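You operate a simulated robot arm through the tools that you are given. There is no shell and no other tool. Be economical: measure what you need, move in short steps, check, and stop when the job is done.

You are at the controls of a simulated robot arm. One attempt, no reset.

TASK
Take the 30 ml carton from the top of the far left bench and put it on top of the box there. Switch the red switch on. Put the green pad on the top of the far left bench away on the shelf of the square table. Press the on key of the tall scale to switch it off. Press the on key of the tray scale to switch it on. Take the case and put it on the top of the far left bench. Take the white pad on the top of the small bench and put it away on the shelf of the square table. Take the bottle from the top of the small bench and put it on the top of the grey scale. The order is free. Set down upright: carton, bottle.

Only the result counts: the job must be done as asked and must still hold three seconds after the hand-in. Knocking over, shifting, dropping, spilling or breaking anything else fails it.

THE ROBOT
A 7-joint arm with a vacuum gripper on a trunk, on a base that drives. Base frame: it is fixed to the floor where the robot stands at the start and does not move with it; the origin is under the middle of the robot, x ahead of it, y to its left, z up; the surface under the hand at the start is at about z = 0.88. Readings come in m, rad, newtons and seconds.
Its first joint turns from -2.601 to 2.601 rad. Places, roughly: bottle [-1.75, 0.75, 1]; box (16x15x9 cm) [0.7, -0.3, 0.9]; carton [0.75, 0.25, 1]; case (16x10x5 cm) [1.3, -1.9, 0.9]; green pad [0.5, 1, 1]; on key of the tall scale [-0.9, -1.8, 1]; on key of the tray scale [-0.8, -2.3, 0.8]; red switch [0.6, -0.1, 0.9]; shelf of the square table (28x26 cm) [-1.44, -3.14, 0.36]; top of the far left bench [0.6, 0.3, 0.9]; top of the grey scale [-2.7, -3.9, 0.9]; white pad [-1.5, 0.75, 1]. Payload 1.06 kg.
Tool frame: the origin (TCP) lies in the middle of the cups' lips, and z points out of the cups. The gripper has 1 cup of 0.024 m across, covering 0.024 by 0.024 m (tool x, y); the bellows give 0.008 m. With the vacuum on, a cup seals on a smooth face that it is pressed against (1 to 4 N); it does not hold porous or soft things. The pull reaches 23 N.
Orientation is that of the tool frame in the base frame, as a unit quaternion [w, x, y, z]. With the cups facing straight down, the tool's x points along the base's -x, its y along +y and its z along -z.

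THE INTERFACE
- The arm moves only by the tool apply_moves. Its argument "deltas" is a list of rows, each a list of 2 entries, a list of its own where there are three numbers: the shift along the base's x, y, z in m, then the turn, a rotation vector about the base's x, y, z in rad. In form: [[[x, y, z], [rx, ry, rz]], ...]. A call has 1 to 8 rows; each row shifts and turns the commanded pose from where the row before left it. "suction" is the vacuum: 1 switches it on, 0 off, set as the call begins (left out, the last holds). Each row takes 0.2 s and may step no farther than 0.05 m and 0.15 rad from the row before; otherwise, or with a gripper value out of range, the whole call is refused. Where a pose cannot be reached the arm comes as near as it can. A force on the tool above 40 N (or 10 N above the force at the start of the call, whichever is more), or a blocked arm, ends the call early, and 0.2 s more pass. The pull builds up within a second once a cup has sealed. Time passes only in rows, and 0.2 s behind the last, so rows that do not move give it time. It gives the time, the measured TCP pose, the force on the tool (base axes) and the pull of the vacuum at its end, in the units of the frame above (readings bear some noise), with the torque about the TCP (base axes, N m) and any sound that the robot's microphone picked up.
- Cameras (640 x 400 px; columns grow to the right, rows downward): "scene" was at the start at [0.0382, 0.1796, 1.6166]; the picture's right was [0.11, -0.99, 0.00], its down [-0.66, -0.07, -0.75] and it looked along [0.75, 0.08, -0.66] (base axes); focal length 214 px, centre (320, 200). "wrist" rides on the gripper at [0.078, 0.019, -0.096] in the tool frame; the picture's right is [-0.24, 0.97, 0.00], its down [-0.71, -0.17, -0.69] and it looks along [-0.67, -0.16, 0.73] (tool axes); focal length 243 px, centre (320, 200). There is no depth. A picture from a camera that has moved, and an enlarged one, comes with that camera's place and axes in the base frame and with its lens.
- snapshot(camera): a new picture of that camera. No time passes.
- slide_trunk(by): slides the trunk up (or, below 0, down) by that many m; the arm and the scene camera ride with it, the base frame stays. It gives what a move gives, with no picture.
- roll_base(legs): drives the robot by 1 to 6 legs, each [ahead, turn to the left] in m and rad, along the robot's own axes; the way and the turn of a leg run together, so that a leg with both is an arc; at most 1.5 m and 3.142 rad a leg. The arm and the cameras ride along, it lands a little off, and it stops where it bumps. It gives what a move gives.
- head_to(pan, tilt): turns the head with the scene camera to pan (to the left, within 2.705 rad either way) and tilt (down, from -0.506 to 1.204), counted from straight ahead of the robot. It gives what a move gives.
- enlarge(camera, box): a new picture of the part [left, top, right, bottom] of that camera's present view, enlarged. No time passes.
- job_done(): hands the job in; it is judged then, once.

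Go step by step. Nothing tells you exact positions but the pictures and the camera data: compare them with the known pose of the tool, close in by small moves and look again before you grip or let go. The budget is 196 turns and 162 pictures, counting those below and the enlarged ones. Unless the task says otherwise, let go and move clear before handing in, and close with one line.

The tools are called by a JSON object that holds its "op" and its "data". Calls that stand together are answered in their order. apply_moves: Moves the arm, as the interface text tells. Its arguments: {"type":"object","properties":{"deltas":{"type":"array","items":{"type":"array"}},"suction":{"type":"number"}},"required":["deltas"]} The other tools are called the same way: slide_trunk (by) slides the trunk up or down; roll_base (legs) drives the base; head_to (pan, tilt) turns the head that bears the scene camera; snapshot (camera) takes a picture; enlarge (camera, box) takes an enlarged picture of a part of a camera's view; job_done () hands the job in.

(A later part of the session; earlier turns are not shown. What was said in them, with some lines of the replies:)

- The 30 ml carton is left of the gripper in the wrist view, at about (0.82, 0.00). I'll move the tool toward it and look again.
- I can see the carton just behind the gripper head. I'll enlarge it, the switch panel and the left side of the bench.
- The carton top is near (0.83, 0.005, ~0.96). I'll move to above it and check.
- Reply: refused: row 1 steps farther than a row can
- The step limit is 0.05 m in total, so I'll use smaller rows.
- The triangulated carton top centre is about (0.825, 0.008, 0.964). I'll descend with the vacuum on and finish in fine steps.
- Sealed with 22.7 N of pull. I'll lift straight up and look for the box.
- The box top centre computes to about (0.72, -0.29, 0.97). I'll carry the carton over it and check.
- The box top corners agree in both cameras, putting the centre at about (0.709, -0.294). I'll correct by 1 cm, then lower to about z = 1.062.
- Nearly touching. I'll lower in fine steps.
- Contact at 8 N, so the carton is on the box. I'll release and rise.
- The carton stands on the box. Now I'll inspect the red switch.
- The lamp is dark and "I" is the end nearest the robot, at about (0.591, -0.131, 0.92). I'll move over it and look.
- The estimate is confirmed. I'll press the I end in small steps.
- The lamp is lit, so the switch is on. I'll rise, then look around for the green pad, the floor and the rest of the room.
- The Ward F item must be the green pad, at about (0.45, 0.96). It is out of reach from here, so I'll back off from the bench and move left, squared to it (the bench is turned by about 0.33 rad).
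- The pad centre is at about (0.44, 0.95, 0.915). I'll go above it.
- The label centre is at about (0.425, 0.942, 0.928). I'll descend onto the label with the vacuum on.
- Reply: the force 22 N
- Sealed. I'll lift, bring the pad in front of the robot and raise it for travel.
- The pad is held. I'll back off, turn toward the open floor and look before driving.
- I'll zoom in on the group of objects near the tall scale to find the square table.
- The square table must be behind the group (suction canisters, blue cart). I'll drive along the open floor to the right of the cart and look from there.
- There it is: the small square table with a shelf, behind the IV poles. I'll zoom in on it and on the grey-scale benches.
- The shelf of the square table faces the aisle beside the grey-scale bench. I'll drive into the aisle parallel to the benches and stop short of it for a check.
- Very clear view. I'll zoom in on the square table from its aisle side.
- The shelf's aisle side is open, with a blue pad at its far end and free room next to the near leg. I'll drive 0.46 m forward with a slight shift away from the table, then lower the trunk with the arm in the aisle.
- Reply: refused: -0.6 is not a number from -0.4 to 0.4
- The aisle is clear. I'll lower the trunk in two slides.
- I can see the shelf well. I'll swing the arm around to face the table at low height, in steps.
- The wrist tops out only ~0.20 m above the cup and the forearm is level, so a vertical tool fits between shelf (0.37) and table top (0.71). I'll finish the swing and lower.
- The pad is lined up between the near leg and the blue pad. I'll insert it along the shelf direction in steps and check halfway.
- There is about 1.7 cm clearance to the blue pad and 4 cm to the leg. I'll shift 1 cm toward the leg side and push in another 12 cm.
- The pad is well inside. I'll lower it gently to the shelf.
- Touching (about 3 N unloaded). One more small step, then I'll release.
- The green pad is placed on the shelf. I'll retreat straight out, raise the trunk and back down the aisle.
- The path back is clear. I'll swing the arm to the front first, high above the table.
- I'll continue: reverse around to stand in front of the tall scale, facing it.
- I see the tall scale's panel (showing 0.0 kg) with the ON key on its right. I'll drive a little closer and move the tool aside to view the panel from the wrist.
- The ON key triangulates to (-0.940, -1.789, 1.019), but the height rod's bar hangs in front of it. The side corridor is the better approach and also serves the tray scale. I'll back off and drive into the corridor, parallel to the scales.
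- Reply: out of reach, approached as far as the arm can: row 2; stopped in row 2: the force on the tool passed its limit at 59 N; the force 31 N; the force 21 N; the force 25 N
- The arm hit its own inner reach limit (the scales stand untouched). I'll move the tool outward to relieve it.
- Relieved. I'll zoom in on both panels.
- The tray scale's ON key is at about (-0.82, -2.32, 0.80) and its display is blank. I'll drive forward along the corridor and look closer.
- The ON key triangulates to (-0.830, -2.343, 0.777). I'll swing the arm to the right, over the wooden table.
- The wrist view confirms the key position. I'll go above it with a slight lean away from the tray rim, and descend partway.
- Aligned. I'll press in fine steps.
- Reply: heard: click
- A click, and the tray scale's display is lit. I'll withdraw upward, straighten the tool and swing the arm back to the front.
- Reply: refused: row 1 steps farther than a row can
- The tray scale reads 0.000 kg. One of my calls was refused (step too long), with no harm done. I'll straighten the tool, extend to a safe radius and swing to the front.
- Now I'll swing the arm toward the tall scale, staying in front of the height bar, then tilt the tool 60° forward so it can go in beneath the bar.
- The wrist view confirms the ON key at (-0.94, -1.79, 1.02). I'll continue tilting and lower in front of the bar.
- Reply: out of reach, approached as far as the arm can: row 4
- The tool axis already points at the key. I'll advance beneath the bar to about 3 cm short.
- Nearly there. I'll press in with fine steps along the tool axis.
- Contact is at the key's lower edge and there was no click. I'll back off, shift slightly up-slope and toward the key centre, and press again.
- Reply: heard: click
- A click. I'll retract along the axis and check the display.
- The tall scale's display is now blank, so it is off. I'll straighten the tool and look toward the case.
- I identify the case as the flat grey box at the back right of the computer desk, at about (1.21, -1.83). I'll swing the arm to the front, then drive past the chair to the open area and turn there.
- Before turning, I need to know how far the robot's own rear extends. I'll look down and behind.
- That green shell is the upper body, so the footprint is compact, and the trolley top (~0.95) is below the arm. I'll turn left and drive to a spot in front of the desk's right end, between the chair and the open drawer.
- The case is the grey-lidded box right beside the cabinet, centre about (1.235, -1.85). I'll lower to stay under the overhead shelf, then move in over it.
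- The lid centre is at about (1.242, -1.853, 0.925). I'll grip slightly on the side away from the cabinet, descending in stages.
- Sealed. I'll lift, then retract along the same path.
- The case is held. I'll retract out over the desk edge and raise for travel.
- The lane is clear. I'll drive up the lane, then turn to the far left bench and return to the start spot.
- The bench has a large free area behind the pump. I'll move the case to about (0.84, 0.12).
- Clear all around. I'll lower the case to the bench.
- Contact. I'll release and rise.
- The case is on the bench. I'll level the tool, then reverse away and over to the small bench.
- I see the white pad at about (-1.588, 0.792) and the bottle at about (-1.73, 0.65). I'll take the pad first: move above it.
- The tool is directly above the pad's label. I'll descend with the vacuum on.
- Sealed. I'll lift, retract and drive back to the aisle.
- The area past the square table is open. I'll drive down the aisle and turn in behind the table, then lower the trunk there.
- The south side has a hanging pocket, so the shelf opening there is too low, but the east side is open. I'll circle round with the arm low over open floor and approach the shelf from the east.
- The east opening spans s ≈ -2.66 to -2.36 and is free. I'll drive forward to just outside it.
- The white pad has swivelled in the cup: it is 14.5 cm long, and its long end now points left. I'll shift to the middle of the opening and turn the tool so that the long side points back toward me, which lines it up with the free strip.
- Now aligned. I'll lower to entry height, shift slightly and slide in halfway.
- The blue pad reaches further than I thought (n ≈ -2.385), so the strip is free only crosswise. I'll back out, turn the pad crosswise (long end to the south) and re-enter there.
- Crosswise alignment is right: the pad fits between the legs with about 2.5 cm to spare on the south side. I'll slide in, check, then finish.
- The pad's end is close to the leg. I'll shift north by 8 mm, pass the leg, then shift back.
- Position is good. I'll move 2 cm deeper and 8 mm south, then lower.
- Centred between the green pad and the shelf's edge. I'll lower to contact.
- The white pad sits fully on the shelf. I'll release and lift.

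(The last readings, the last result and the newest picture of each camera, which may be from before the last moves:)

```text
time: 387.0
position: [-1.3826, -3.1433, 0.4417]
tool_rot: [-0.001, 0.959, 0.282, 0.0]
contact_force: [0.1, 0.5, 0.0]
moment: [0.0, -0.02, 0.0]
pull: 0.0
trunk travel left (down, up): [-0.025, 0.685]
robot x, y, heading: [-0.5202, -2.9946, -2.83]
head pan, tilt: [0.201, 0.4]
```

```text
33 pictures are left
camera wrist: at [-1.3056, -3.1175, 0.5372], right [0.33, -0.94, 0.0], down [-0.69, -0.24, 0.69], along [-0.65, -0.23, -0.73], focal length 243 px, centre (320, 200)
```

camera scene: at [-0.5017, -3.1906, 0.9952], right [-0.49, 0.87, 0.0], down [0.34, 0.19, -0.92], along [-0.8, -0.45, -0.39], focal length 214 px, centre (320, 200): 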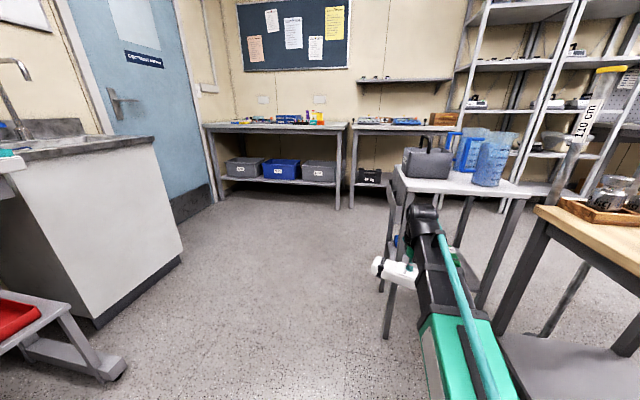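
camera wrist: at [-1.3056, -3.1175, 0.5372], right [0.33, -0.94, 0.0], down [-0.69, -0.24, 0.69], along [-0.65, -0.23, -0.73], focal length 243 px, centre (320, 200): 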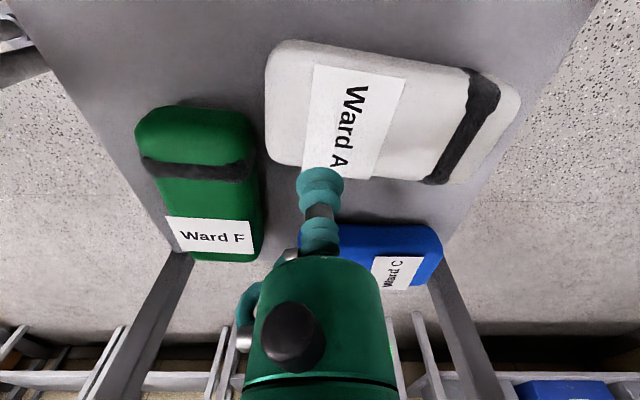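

All three pads lie flat on the shelf. I'll withdraw, raise the trunk and drive back to the small bench for the bottle.

{"op": "apply_moves", "data": {"deltas": [[[0.002, 0.006, 0.012], [0, 0, 0]], [[0.0413, 0.0142, 0], [0, 0, 0]], [[0.0413, 0.0142, 0], [0, 0, 0]], [[0.0413, 0.0142, 0], [0, 0, 0]], [[0.0413, 0.0142, 0], [0, 0, 0]], [[0.0413, 0.0142, 0], [0, 0, 0]], [[0.0413, 0.0142, 0], [0, 0, 0]]]}}

{"op": "slide_trunk", "data": {"by": 0.4}}

{"op": "slide_trunk", "data": {"by": 0.28}}

{"op": "apply_moves", "data": {"deltas": [[[0, 0, 0.04], [0, 0, 0]], [[0, 0, 0.04], [0, 0, 0]]]}}

{"op": "roll_base", "data": {"legs": [[-0.55, 0], [0, -1.54], [1.2, 0], [1.2, 0]]}}

```text
time: 388.6
position: [-1.1317, -3.0498, 0.4543]
tool_rot: [-0.001, 0.959, 0.283, 0.0]
contact_force: [0.0, 0.6, -0.4]
moment: [-0.01, 0.02, 0.02]
pull: 0.0
trunk travel left (down, up): [-0.025, 0.685]
robot x, y, heading: [-0.5184, -2.9939, -2.829]
head pan, tilt: [0.201, 0.4]
```

```text
time: 392.4
position: [-1.1327, -3.05, 0.8541]
tool_rot: [-0.001, 0.959, 0.284, 0.0]
contact_force: [0.7, 0.4, -0.1]
moment: [0.02, 0.06, 0.02]
pull: 0.0
trunk travel left (down, up): [-0.425, 0.285]
robot x, y, heading: [-0.5155, -2.9982, -2.835]
head pan, tilt: [0.201, 0.4]
```

```text
time: 395.2
position: [-1.1325, -3.0507, 1.1342]
tool_rot: [0.0, 0.959, 0.284, 0.0]
contact_force: [0.0, 0.0, 0.2]
moment: [0.01, 0.0, 0.0]
pull: 0.0
trunk travel left (down, up): [-0.705, 0.005]
robot x, y, heading: [-0.5162, -2.9987, -2.829]
head pan, tilt: [0.201, 0.4]
```

```text
time: 395.8
position: [-1.1324, -3.0527, 1.2141]
tool_rot: [-0.001, 0.959, 0.284, -0.001]
contact_force: [-0.4, 0.0, -0.1]
moment: [-0.01, 0.03, 0.0]
pull: 0.1
trunk travel left (down, up): [-0.705, 0.005]
robot x, y, heading: [-0.513, -2.9958, -2.832]
head pan, tilt: [0.201, 0.4]
```

```text
time: 414.1
position: [-0.9029, 0.0374, 1.2139]
tool_rot: [-0.001, 0.887, -0.461, 0.001]
contact_force: [0.3, 0.1, -0.7]
moment: [0.0, 0.01, 0.0]
pull: 0.1
trunk travel left (down, up): [-0.705, 0.005]
robot x, y, heading: [-0.8227, -0.5807, 1.922]
head pan, tilt: [0.201, 0.4]
```

{"op": "roll_base", "data": {"legs": [[0, 0.491], [0.783, 0], [0, -0.505]]}}

{"op": "snapshot", "data": {"camera": "wrist"}}

{"op": "head_to", "data": {"pan": 0.0, "tilt": 0.65}}

{"op": "enlarge", "data": {"camera": "scene", "box": [240, 150, 420, 260]}}

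```text
time: 421.1
position: [-1.4789, 0.5585, 1.2138]
tool_rot: [-0.001, 0.885, -0.466, 0.0]
contact_force: [0.5, 0.7, 0.0]
moment: [-0.02, 0.0, 0.0]
pull: 0.1
trunk travel left (down, up): [-0.705, 0.005]
robot x, y, heading: [-1.4048, -0.059, 1.91]
head pan, tilt: [0.201, 0.4]
```

```text
32 pictures are left
camera wrist: at [-1.4489, 0.4828, 1.3091], right [-0.93, -0.36, 0.0], down [-0.26, 0.68, 0.69], along [-0.24, 0.64, -0.73], focal length 243 px, centre (320, 200)
```

wrist: 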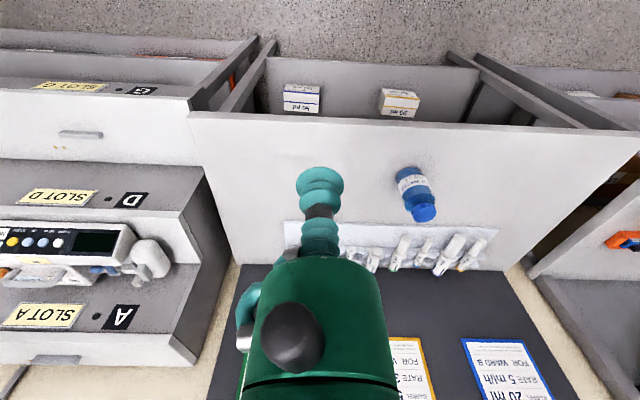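

```text
time: 421.9
position: [-1.478, 0.5599, 1.2134]
tool_rot: [0.0, 0.885, -0.466, 0.001]
contact_force: [-0.1, -0.4, -0.4]
moment: [-0.02, 0.02, -0.06]
pull: 0.0
trunk travel left (down, up): [-0.705, 0.005]
robot x, y, heading: [-1.4084, -0.0548, 1.913]
head pan, tilt: [0.0, 0.649]
```

```text
3.56 times, centred on (330, 205) of scene
camera zoom: at [-1.5808, -0.074, 1.6528], right [0.94, 0.33, 0.0], down [0.2, -0.57, -0.8], along [-0.27, 0.75, -0.6], focal length 763 px, centre (284, 182)
```

zoom: 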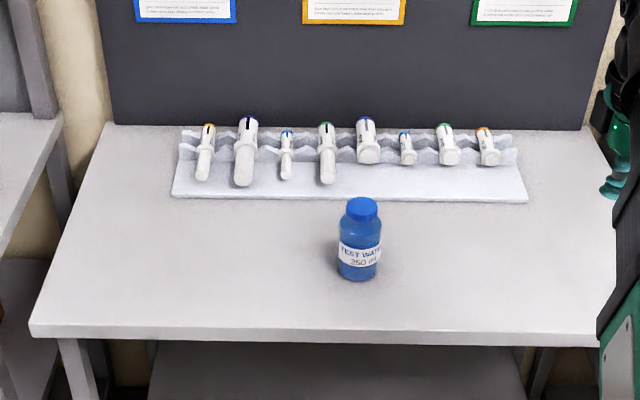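

The cap top triangulates to about (-1.759, 0.733, 0.99). I'll move above it and look.

{"op": "apply_moves", "data": {"deltas": [[[-0.0401, 0.0247, 0], [0, 0, 0.043]], [[-0.0401, 0.0247, 0], [0, 0, 0.043]], [[-0.0401, 0.0247, 0], [0, 0, 0.043]], [[-0.0401, 0.0247, 0], [0, 0, 0.043]], [[-0.0401, 0.0247, 0], [0, 0, 0.043]], [[-0.0401, 0.0247, 0], [0, 0, 0.043]], [[-0.0401, 0.0247, 0], [0, 0, 0.043]], [[0, 0, -0.05], [0, 0, 0]]]}}

{"op": "apply_moves", "data": {"deltas": [[[0, 0, -0.05], [0, 0, 0]], [[0, 0, -0.03], [0, 0, 0]]]}}

{"op": "snapshot", "data": {"camera": "wrist"}}

{"op": "enlarge", "data": {"camera": "scene", "box": [280, 150, 400, 240]}}

```text
time: 423.7
position: [-1.7575, 0.732, 1.164]
tool_rot: [-0.001, 0.945, -0.327, 0.001]
contact_force: [-0.3, 0.5, -0.2]
moment: [-0.01, 0.01, -0.01]
pull: 0.0
trunk travel left (down, up): [-0.705, 0.005]
robot x, y, heading: [-1.4067, -0.0578, 1.912]
head pan, tilt: [0.0, 0.649]
```

```text
time: 424.3
position: [-1.7598, 0.7324, 1.0819]
tool_rot: [0.0, 0.945, -0.328, 0.0]
contact_force: [0.6, -0.5, -0.3]
moment: [0.0, 0.0, -0.03]
pull: 0.1
trunk travel left (down, up): [-0.705, 0.005]
robot x, y, heading: [-1.4038, -0.0531, 1.91]
head pan, tilt: [0.0, 0.649]
```

```text
30 pictures are left
camera wrist: at [-1.709, 0.6682, 1.1782], right [-0.79, -0.62, 0.0], down [-0.45, 0.57, 0.69], along [-0.42, 0.54, -0.73], focal length 243 px, centre (320, 200)
```

wrist: 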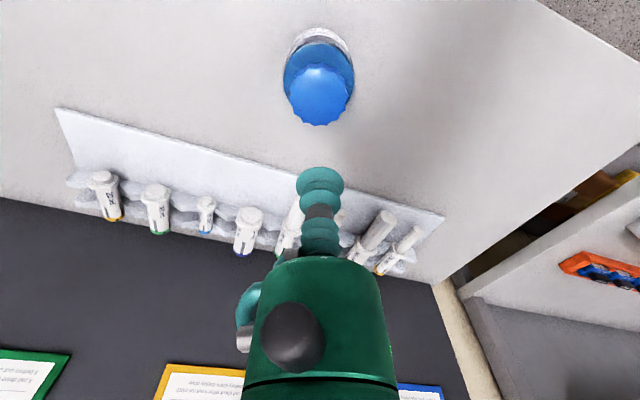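

```text
4.44 times, centred on (340, 195) of scene
camera zoom: at [-1.5809, -0.0737, 1.6527], right [0.94, 0.33, 0.0], down [0.2, -0.57, -0.8], along [-0.27, 0.75, -0.6], focal length 953 px, centre (231, 222)
```

zoom: 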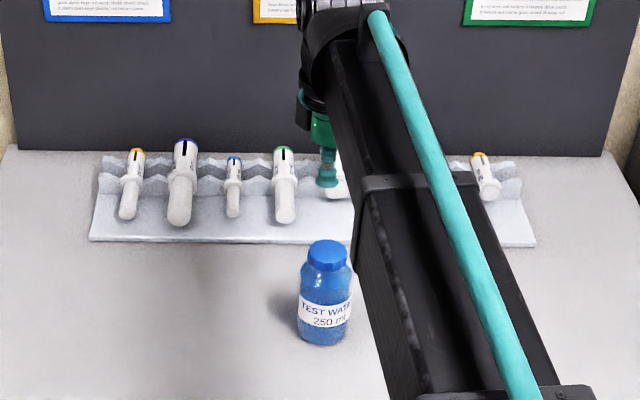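

{"op": "apply_moves", "data": {"deltas": [[[0.008, -0.011, -0.02], [0, 0, 0]], [[0, 0, -0.02], [0, 0, 0]]], "suction": 1}}

{"op": "snapshot", "data": {"camera": "wrist"}}

```text
time: 424.9
position: [-1.752, 0.7185, 1.0435]
tool_rot: [0.0, 0.945, -0.327, 0.0]
contact_force: [-0.6, 0.9, -0.3]
moment: [-0.01, 0.01, -0.01]
pull: 0.2
trunk travel left (down, up): [-0.705, 0.005]
robot x, y, heading: [-1.4098, -0.0533, 1.913]
head pan, tilt: [0.0, 0.649]
```

```text
28 pictures are left
camera wrist: at [-1.7007, 0.6556, 1.1394], right [-0.79, -0.62, 0.0], down [-0.45, 0.57, 0.69], along [-0.42, 0.54, -0.73], focal length 243 px, centre (320, 200)
```

wrist: 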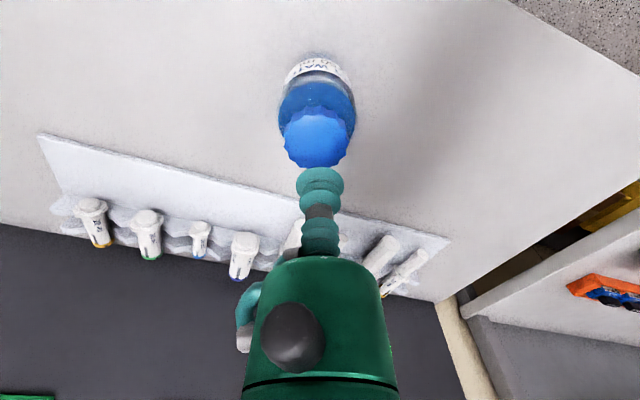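

The cap centre is (-1.750, 0.722, 0.989). A tiny correction, then I'll descend gently.

{"op": "apply_moves", "data": {"deltas": [[[0.002, 0.0035, -0.03], [0, 0, 0]], [[0, 0, -0.014], [0, 0, 0]], [[0, 0, -0.004], [0, 0, 0]], [[0, 0, -0.003], [0, 0, 0]], [[0, 0, -0.003], [0, 0, 0]], [[0, 0, 0], [0, 0, 0]]]}}

```text
time: 426.3
position: [-1.7479, 0.7237, 0.9923]
tool_rot: [-0.002, 0.945, -0.328, -0.001]
contact_force: [3.3, 4.0, 21.7]
moment: [-0.07, 0.01, 0.01]
pull: 22.7
trunk travel left (down, up): [-0.705, 0.005]
robot x, y, heading: [-1.4097, -0.0558, 1.911]
head pan, tilt: [0.0, 0.649]
```

Sealed at the cap. I'll lift and retract, then check the bottle before driving.

{"op": "apply_moves", "data": {"deltas": [[[0, 0, 0.01], [0, 0, 0]], [[0, 0, 0.03], [0, 0, 0]], [[0, 0, 0.045], [0, 0, 0]], [[0, 0, 0.045], [0, 0, 0]], [[0, 0, 0.045], [0, 0, 0]], [[0, 0, 0.04], [0, 0, 0]], [[0.02, -0.0445, 0.01], [0, 0, 0]], [[0.02, -0.0445, 0.01], [0, 0, 0]]]}}

{"op": "apply_moves", "data": {"deltas": [[[0.02, -0.0445, 0], [0, 0, 0]], [[0.02, -0.0445, 0], [0, 0, 0]]]}}

{"op": "snapshot", "data": {"camera": "wrist"}}

```text
time: 428.1
position: [-1.7079, 0.6351, 1.2255]
tool_rot: [0.0, 0.945, -0.327, 0.001]
contact_force: [0.7, -0.1, -1.7]
moment: [0.02, -0.02, 0.01]
pull: 23.5
trunk travel left (down, up): [-0.705, 0.005]
robot x, y, heading: [-1.4067, -0.0595, 1.911]
head pan, tilt: [0.0, 0.649]
```

```text
time: 428.7
position: [-1.6681, 0.5447, 1.2254]
tool_rot: [-0.001, 0.945, -0.328, 0.001]
contact_force: [0.6, 0.6, -2.7]
moment: [0.0, -0.02, -0.01]
pull: 22.4
trunk travel left (down, up): [-0.705, 0.005]
robot x, y, heading: [-1.4068, -0.0566, 1.912]
head pan, tilt: [0.0, 0.649]
```

```text
27 pictures are left
camera wrist: at [-1.6172, 0.4807, 1.3197], right [-0.79, -0.62, 0.0], down [-0.45, 0.57, 0.69], along [-0.42, 0.54, -0.73], focal length 243 px, centre (320, 200)
```

wrist: 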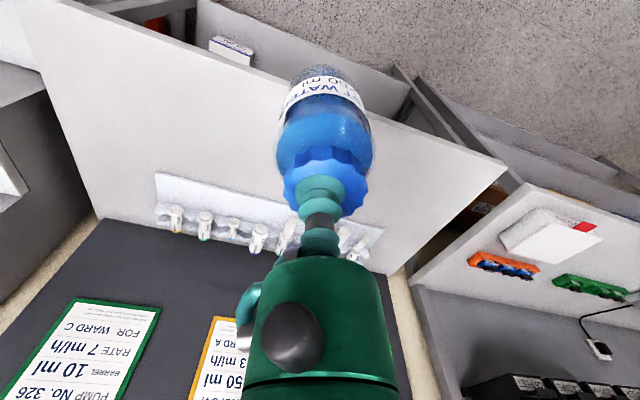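

The bottle hangs straight. I'll drive to the aisle by the earlier route and stop beside the grey scale.

{"op": "roll_base", "data": {"legs": [[-0.2, 0], [0, 2.183], [1.29, 0], [0, 0.229], [1.063, 0], [0, 0.715]]}}

{"op": "roll_base", "data": {"legs": [[1.3, 0]]}}

{"op": "head_to", "data": {"pan": -0.9, "tilt": 0.65}}

{"op": "snapshot", "data": {"camera": "scene"}}

```text
time: 449.3
position: [-2.3342, -2.8516, 1.2232]
tool_rot: [0.0, 0.358, 0.934, -0.001]
contact_force: [0.3, 0.0, -1.4]
moment: [0.02, -0.01, -0.01]
pull: 22.7
trunk travel left (down, up): [-0.705, 0.005]
robot x, y, heading: [-2.5559, -2.231, -1.29]
head pan, tilt: [0.0, 0.649]
```

```text
time: 455.8
position: [-1.9562, -4.0981, 1.2241]
tool_rot: [0.0, 0.349, 0.937, -0.001]
contact_force: [0.2, -0.4, -3.2]
moment: [0.02, 0.06, 0.03]
pull: 22.8
trunk travel left (down, up): [-0.705, 0.005]
robot x, y, heading: [-2.1946, -3.4838, -1.278]
head pan, tilt: [0.0, 0.649]
```

```text
time: 457.0
position: [-1.9569, -4.0964, 1.2246]
tool_rot: [0.0, 0.35, 0.937, -0.001]
contact_force: [0.1, 0.3, -2.4]
moment: [0.03, 0.03, -0.03]
pull: 23.4
trunk travel left (down, up): [-0.705, 0.005]
robot x, y, heading: [-2.1925, -3.4836, -1.276]
head pan, tilt: [-0.901, 0.649]
```

```text
26 pictures are left
camera scene: at [-2.0916, -3.4616, 1.6527], right [-0.82, 0.57, 0.0], down [0.34, 0.5, -0.8], along [-0.45, -0.65, -0.6], focal length 214 px, centre (320, 200)
```

scene: 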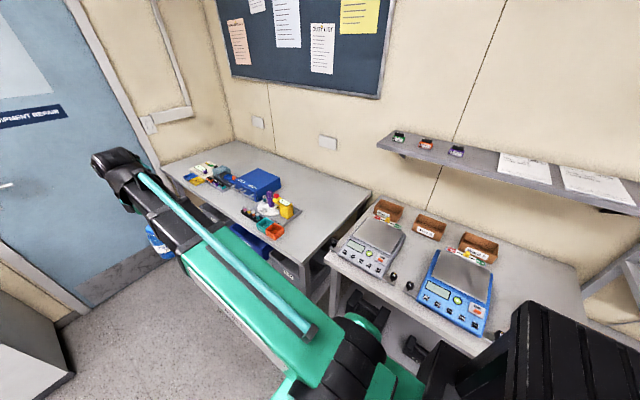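

The grey scale's pan is at about (-2.71, -3.86), within reach. I'll turn the base right to bring the bottle over it at height.

{"op": "roll_base", "data": {"legs": [[0, -1.31]]}}

{"op": "head_to", "data": {"pan": 0.3, "tilt": 0.75}}

{"op": "snapshot", "data": {"camera": "scene"}}

{"op": "snapshot", "data": {"camera": "wrist"}}

```text
time: 460.7
position: [-2.7296, -3.861, 1.2237]
tool_rot: [-0.001, 0.851, 0.526, 0.0]
contact_force: [-0.2, -0.1, -2.2]
moment: [0.02, 0.01, 0.03]
pull: 23.3
trunk travel left (down, up): [-0.705, 0.005]
robot x, y, heading: [-2.1904, -3.4887, -2.6]
head pan, tilt: [-0.901, 0.649]
```

```text
time: 462.1
position: [-2.7298, -3.8623, 1.2232]
tool_rot: [0.0, 0.851, 0.525, -0.001]
contact_force: [-0.6, 0.4, -1.8]
moment: [0.0, 0.01, -0.03]
pull: 23.1
trunk travel left (down, up): [-0.705, 0.005]
robot x, y, heading: [-2.1946, -3.4793, -2.6]
head pan, tilt: [0.3, 0.75]
```

```text
25 pictures are left
camera scene: at [-2.1208, -3.6667, 1.6441], right [-0.75, 0.67, 0.0], down [0.45, 0.51, -0.73], along [-0.49, -0.55, -0.68], focal length 214 px, centre (320, 200)
```

scene: 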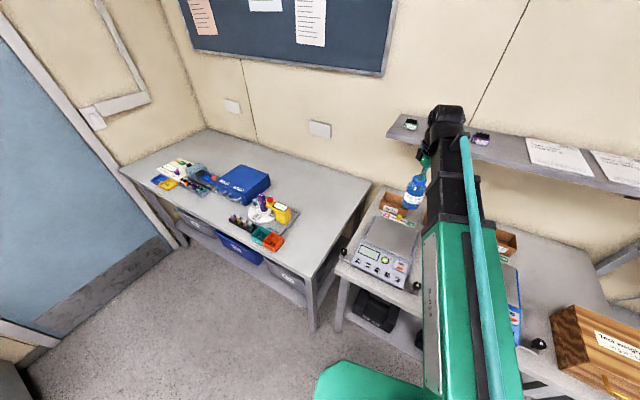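

```text
24 pictures are left
camera wrist: at [-2.6761, -3.8008, 1.3197], right [0.76, -0.65, 0.0], down [-0.47, -0.56, 0.69], along [-0.44, -0.52, -0.73], focal length 243 px, centre (320, 200)
```

wrist: 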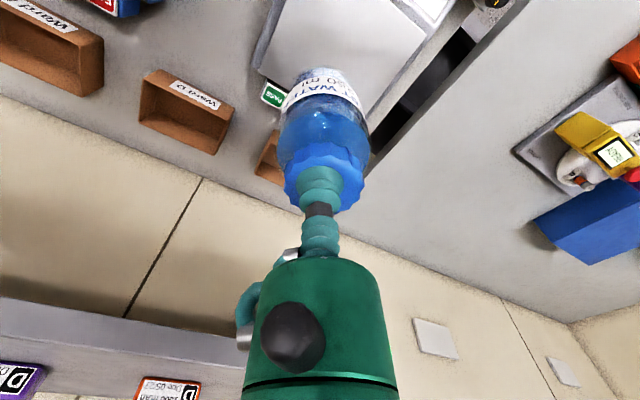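

{"op": "enlarge", "data": {"camera": "scene", "box": [320, 160, 460, 300]}}

{"op": "apply_moves", "data": {"deltas": [[[0.015, 0.0, -0.02], [0, 0, 0]], [[0.015, 0.0, 0], [0, 0, 0]]]}}

{"op": "snapshot", "data": {"camera": "wrist"}}

```text
2.86 times, centred on (390, 230) of scene
camera zoom: at [-2.1208, -3.6667, 1.6441], right [-0.75, 0.67, 0.0], down [0.45, 0.51, -0.73], along [-0.49, -0.55, -0.68], focal length 613 px, centre (120, 114)
```

zoom: 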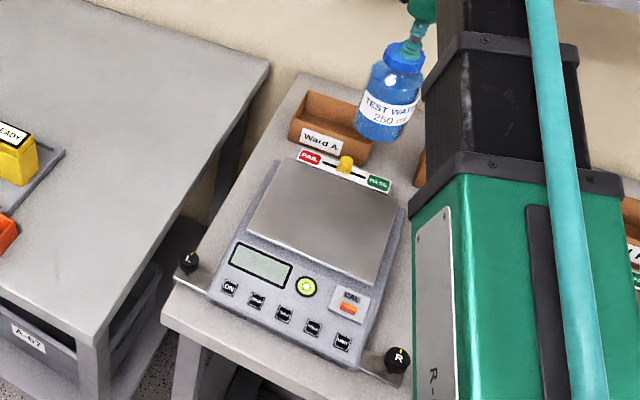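

```text
time: 462.7
position: [-2.6985, -3.8606, 1.2032]
tool_rot: [-0.001, 0.851, 0.526, 0.0]
contact_force: [-0.4, 0.3, -2.3]
moment: [-0.02, -0.03, 0.03]
pull: 23.6
trunk travel left (down, up): [-0.705, 0.005]
robot x, y, heading: [-2.1897, -3.4808, -2.595]
head pan, tilt: [0.3, 0.75]
```

```text
22 pictures are left
camera wrist: at [-2.6451, -3.8005, 1.2993], right [0.76, -0.65, 0.0], down [-0.47, -0.56, 0.69], along [-0.44, -0.52, -0.73], focal length 243 px, centre (320, 200)
```

wrist: 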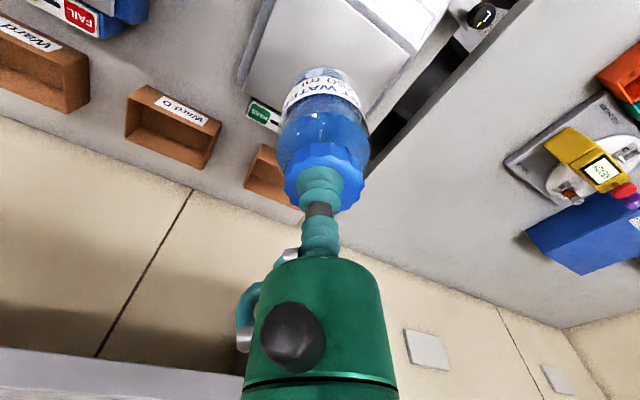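

The pan centre triangulates to (-2.686, -3.873, 0.953). I'll centre over it and lower in stages.

{"op": "apply_moves", "data": {"deltas": [[[0.0125, -0.0125, -0.03], [0, 0, 0]], [[0, 0, -0.04], [0, 0, 0]], [[0, 0, -0.035], [0, 0, 0]]]}}

{"op": "enlarge", "data": {"camera": "scene", "box": [320, 160, 460, 300]}}

{"op": "snapshot", "data": {"camera": "wrist"}}

```text
time: 463.5
position: [-2.6858, -3.8738, 1.0985]
tool_rot: [-0.001, 0.851, 0.526, 0.0]
contact_force: [0.0, -0.6, -2.0]
moment: [0.04, -0.01, 0.0]
pull: 23.4
trunk travel left (down, up): [-0.705, 0.005]
robot x, y, heading: [-2.1946, -3.4819, -2.598]
head pan, tilt: [0.3, 0.75]
```

```text
2.86 times, centred on (390, 230) of scene
camera zoom: at [-2.1209, -3.6669, 1.6441], right [-0.75, 0.66, 0.0], down [0.45, 0.51, -0.73], along [-0.49, -0.55, -0.68], focal length 613 px, centre (120, 114)
```

zoom: 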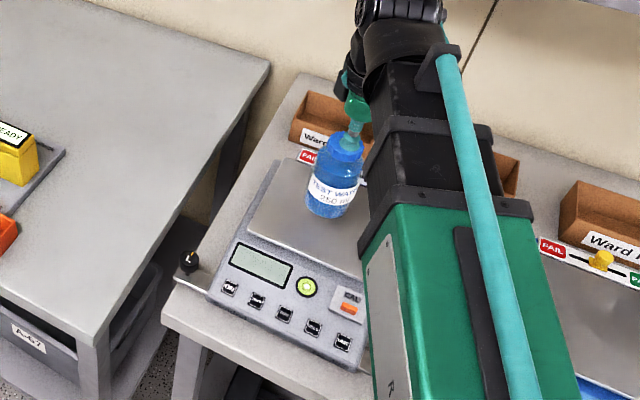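

```text
20 pictures are left
camera wrist: at [-2.6325, -3.8139, 1.1941], right [0.76, -0.65, 0.0], down [-0.47, -0.56, 0.68], along [-0.44, -0.52, -0.73], focal length 243 px, centre (320, 200)
```

wrist: 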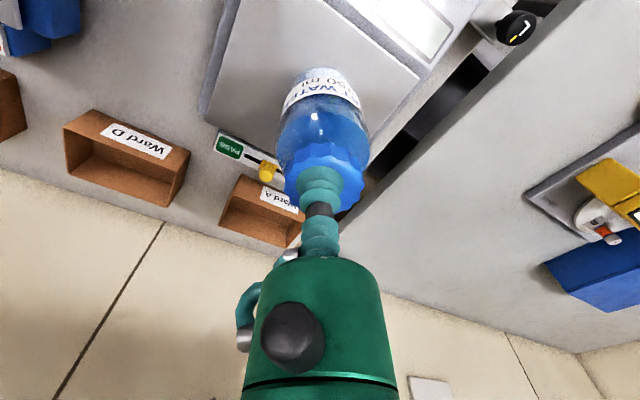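

{"op": "apply_moves", "data": {"deltas": [[[0, 0, -0.02], [0, 0, 0]], [[0, 0, -0.006], [0, 0, 0]], [[0, 0, -0.004], [0, 0, 0]], [[0, 0, -0.003], [0, 0, 0]]]}}

```text
time: 464.5
position: [-2.6871, -3.872, 1.0654]
tool_rot: [0.0, 0.851, 0.526, -0.001]
contact_force: [0.3, -0.8, -2.0]
moment: [-0.01, 0.01, 0.01]
pull: 22.7
trunk travel left (down, up): [-0.705, 0.005]
robot x, y, heading: [-2.1902, -3.4818, -2.599]
head pan, tilt: [0.3, 0.75]
```

{"op": "apply_moves", "data": {"deltas": [[[0, 0, -0.003], [0, 0, 0]], [[0, 0, -0.003], [0, 0, 0]]]}}

{"op": "enlarge", "data": {"camera": "scene", "box": [350, 190, 420, 250]}}

```text
time: 465.1
position: [-2.6858, -3.8744, 1.0598]
tool_rot: [0.0, 0.851, 0.525, 0.0]
contact_force: [0.4, -0.1, -2.4]
moment: [0.0, -0.01, -0.01]
pull: 23.2
trunk travel left (down, up): [-0.705, 0.005]
robot x, y, heading: [-2.191, -3.4807, -2.598]
head pan, tilt: [0.3, 0.75]
```

```text
6.67 times, centred on (385, 220) of scene
camera zoom: at [-2.1207, -3.6668, 1.6441], right [-0.75, 0.66, 0.0], down [0.45, 0.51, -0.73], along [-0.49, -0.55, -0.68], focal length 1430 px, centre (-113, 67)
```

zoom: 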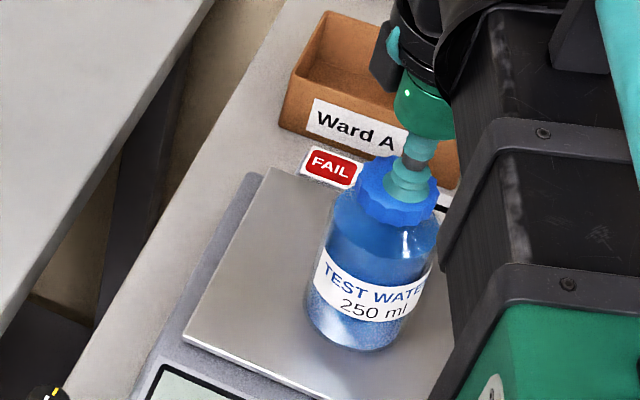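

The bottle is just over the pan's centre. I'll continue down in small steps.

{"op": "apply_moves", "data": {"deltas": [[[0, 0, -0.003], [0, 0, 0]], [[0, 0, -0.003], [0, 0, 0]]]}}

```text
time: 465.7
position: [-2.6872, -3.8734, 1.0526]
tool_rot: [-0.001, 0.851, 0.526, 0.0]
contact_force: [0.0, 0.3, -1.7]
moment: [0.01, -0.01, 0.05]
pull: 22.8
trunk travel left (down, up): [-0.705, 0.005]
robot x, y, heading: [-2.1932, -3.482, -2.605]
head pan, tilt: [0.3, 0.75]
```

{"op": "apply_moves", "data": {"deltas": [[[0, 0, -0.003], [0, 0, 0]], [[0, 0, -0.002], [0, 0, 0]]]}}

```text
time: 466.3
position: [-2.6873, -3.8744, 1.0488]
tool_rot: [0.0, 0.851, 0.525, 0.0]
contact_force: [0.9, -0.2, -2.5]
moment: [0.01, -0.03, 0.02]
pull: 23.6
trunk travel left (down, up): [-0.705, 0.005]
robot x, y, heading: [-2.1932, -3.4855, -2.601]
head pan, tilt: [0.3, 0.75]
```

{"op": "apply_moves", "data": {"deltas": [[[0, 0, -0.003], [0, 0, 0]], [[0, 0, -0.002], [0, 0, 0]]]}}

{"op": "enlarge", "data": {"camera": "scene", "box": [350, 190, 420, 250]}}

```text
time: 466.9
position: [-2.6865, -3.8733, 1.0455]
tool_rot: [-0.001, 0.851, 0.525, -0.002]
contact_force: [-4.1, 0.6, 15.4]
moment: [-0.05, -0.02, -0.04]
pull: 23.0
trunk travel left (down, up): [-0.705, 0.005]
robot x, y, heading: [-2.1923, -3.4832, -2.597]
head pan, tilt: [0.3, 0.75]
```

```text
6.67 times, centred on (385, 220) of scene
camera zoom: at [-2.12, -3.6657, 1.6445], right [-0.75, 0.67, 0.0], down [0.45, 0.51, -0.73], along [-0.49, -0.55, -0.68], focal length 1430 px, centre (-113, 67)
```

zoom: 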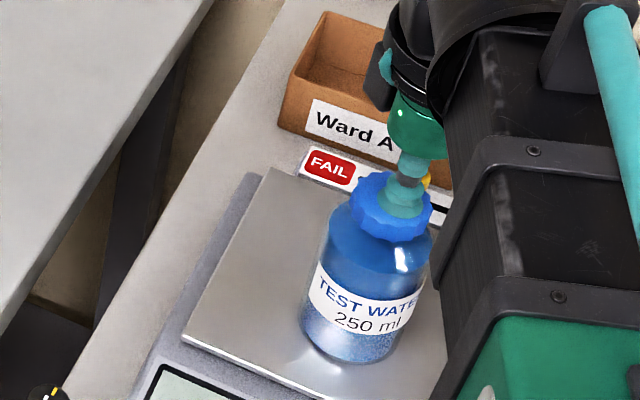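

The bottle is down on the pan (15 N contact). I'll ease off, release and rise.

{"op": "apply_moves", "data": {"deltas": [[[0, 0, 0.0015], [0, 0, 0]], [[0, 0, 0], [0, 0, 0]], [[0, 0, 0], [0, 0, 0]], [[0, 0, 0], [0, 0, 0]], [[0, 0, 0], [0, 0, 0]]], "suction": 0}}

{"op": "apply_moves", "data": {"deltas": [[[0, 0, 0.006], [0, 0, 0]], [[0, 0, 0.02], [0, 0, 0]], [[0, 0, 0.04], [0, 0, 0]], [[0, 0, 0.05], [0, 0, 0]], [[0, 0, 0.05], [0, 0, 0]]]}}

{"op": "snapshot", "data": {"camera": "wrist"}}

{"op": "enlarge", "data": {"camera": "scene", "box": [320, 160, 460, 300]}}

```text
time: 468.1
position: [-2.687, -3.8742, 1.0462]
tool_rot: [-0.001, 0.851, 0.526, 0.0]
contact_force: [-0.6, 0.4, 0.6]
moment: [0.01, 0.0, -0.01]
pull: 0.0
trunk travel left (down, up): [-0.705, 0.005]
robot x, y, heading: [-2.1959, -3.4863, -2.598]
head pan, tilt: [0.3, 0.75]
```

```text
time: 469.3
position: [-2.6834, -3.8717, 1.2129]
tool_rot: [-0.001, 0.851, 0.526, -0.001]
contact_force: [0.4, 1.0, 0.4]
moment: [-0.02, 0.02, -0.01]
pull: 0.1
trunk travel left (down, up): [-0.705, 0.005]
robot x, y, heading: [-2.1889, -3.4793, -2.598]
head pan, tilt: [0.3, 0.75]
```

```text
17 pictures are left
camera wrist: at [-2.6311, -3.812, 1.308], right [0.76, -0.65, 0.0], down [-0.47, -0.56, 0.68], along [-0.44, -0.52, -0.73], focal length 243 px, centre (320, 200)
```

wrist: 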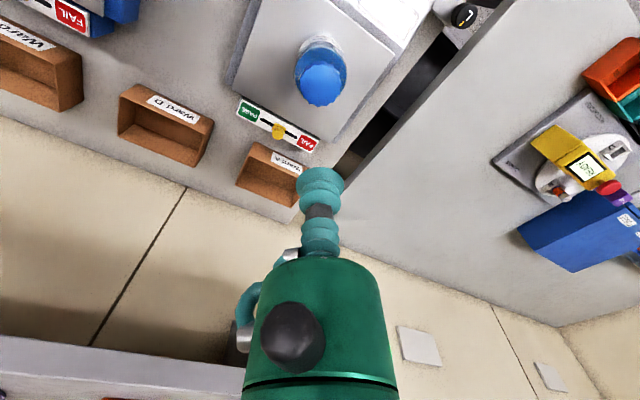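

```text
2.86 times, centred on (390, 230) of scene
camera zoom: at [-2.1205, -3.6665, 1.644], right [-0.75, 0.66, 0.0], down [0.45, 0.51, -0.73], along [-0.49, -0.55, -0.68], focal length 613 px, centre (120, 114)
```

zoom: 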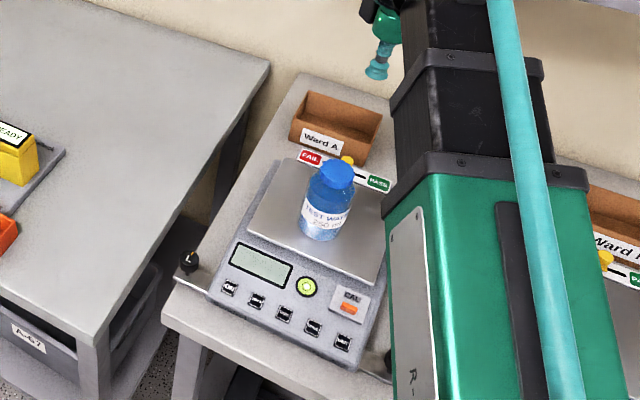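

The bottle stands upright at the middle of the grey scale's pan, the tool is clear, and every other item was checked when it was done. I'll hand in now.

{"op": "job_done", "data": {}}

```text
The job is handed in.
```

The job is handed in, with all eight parts done: carton on the box, red switch on, green and white pads on the shelf, tall scale off, tray scale on, case on the far left bench, and bottle upright on the grey scale.
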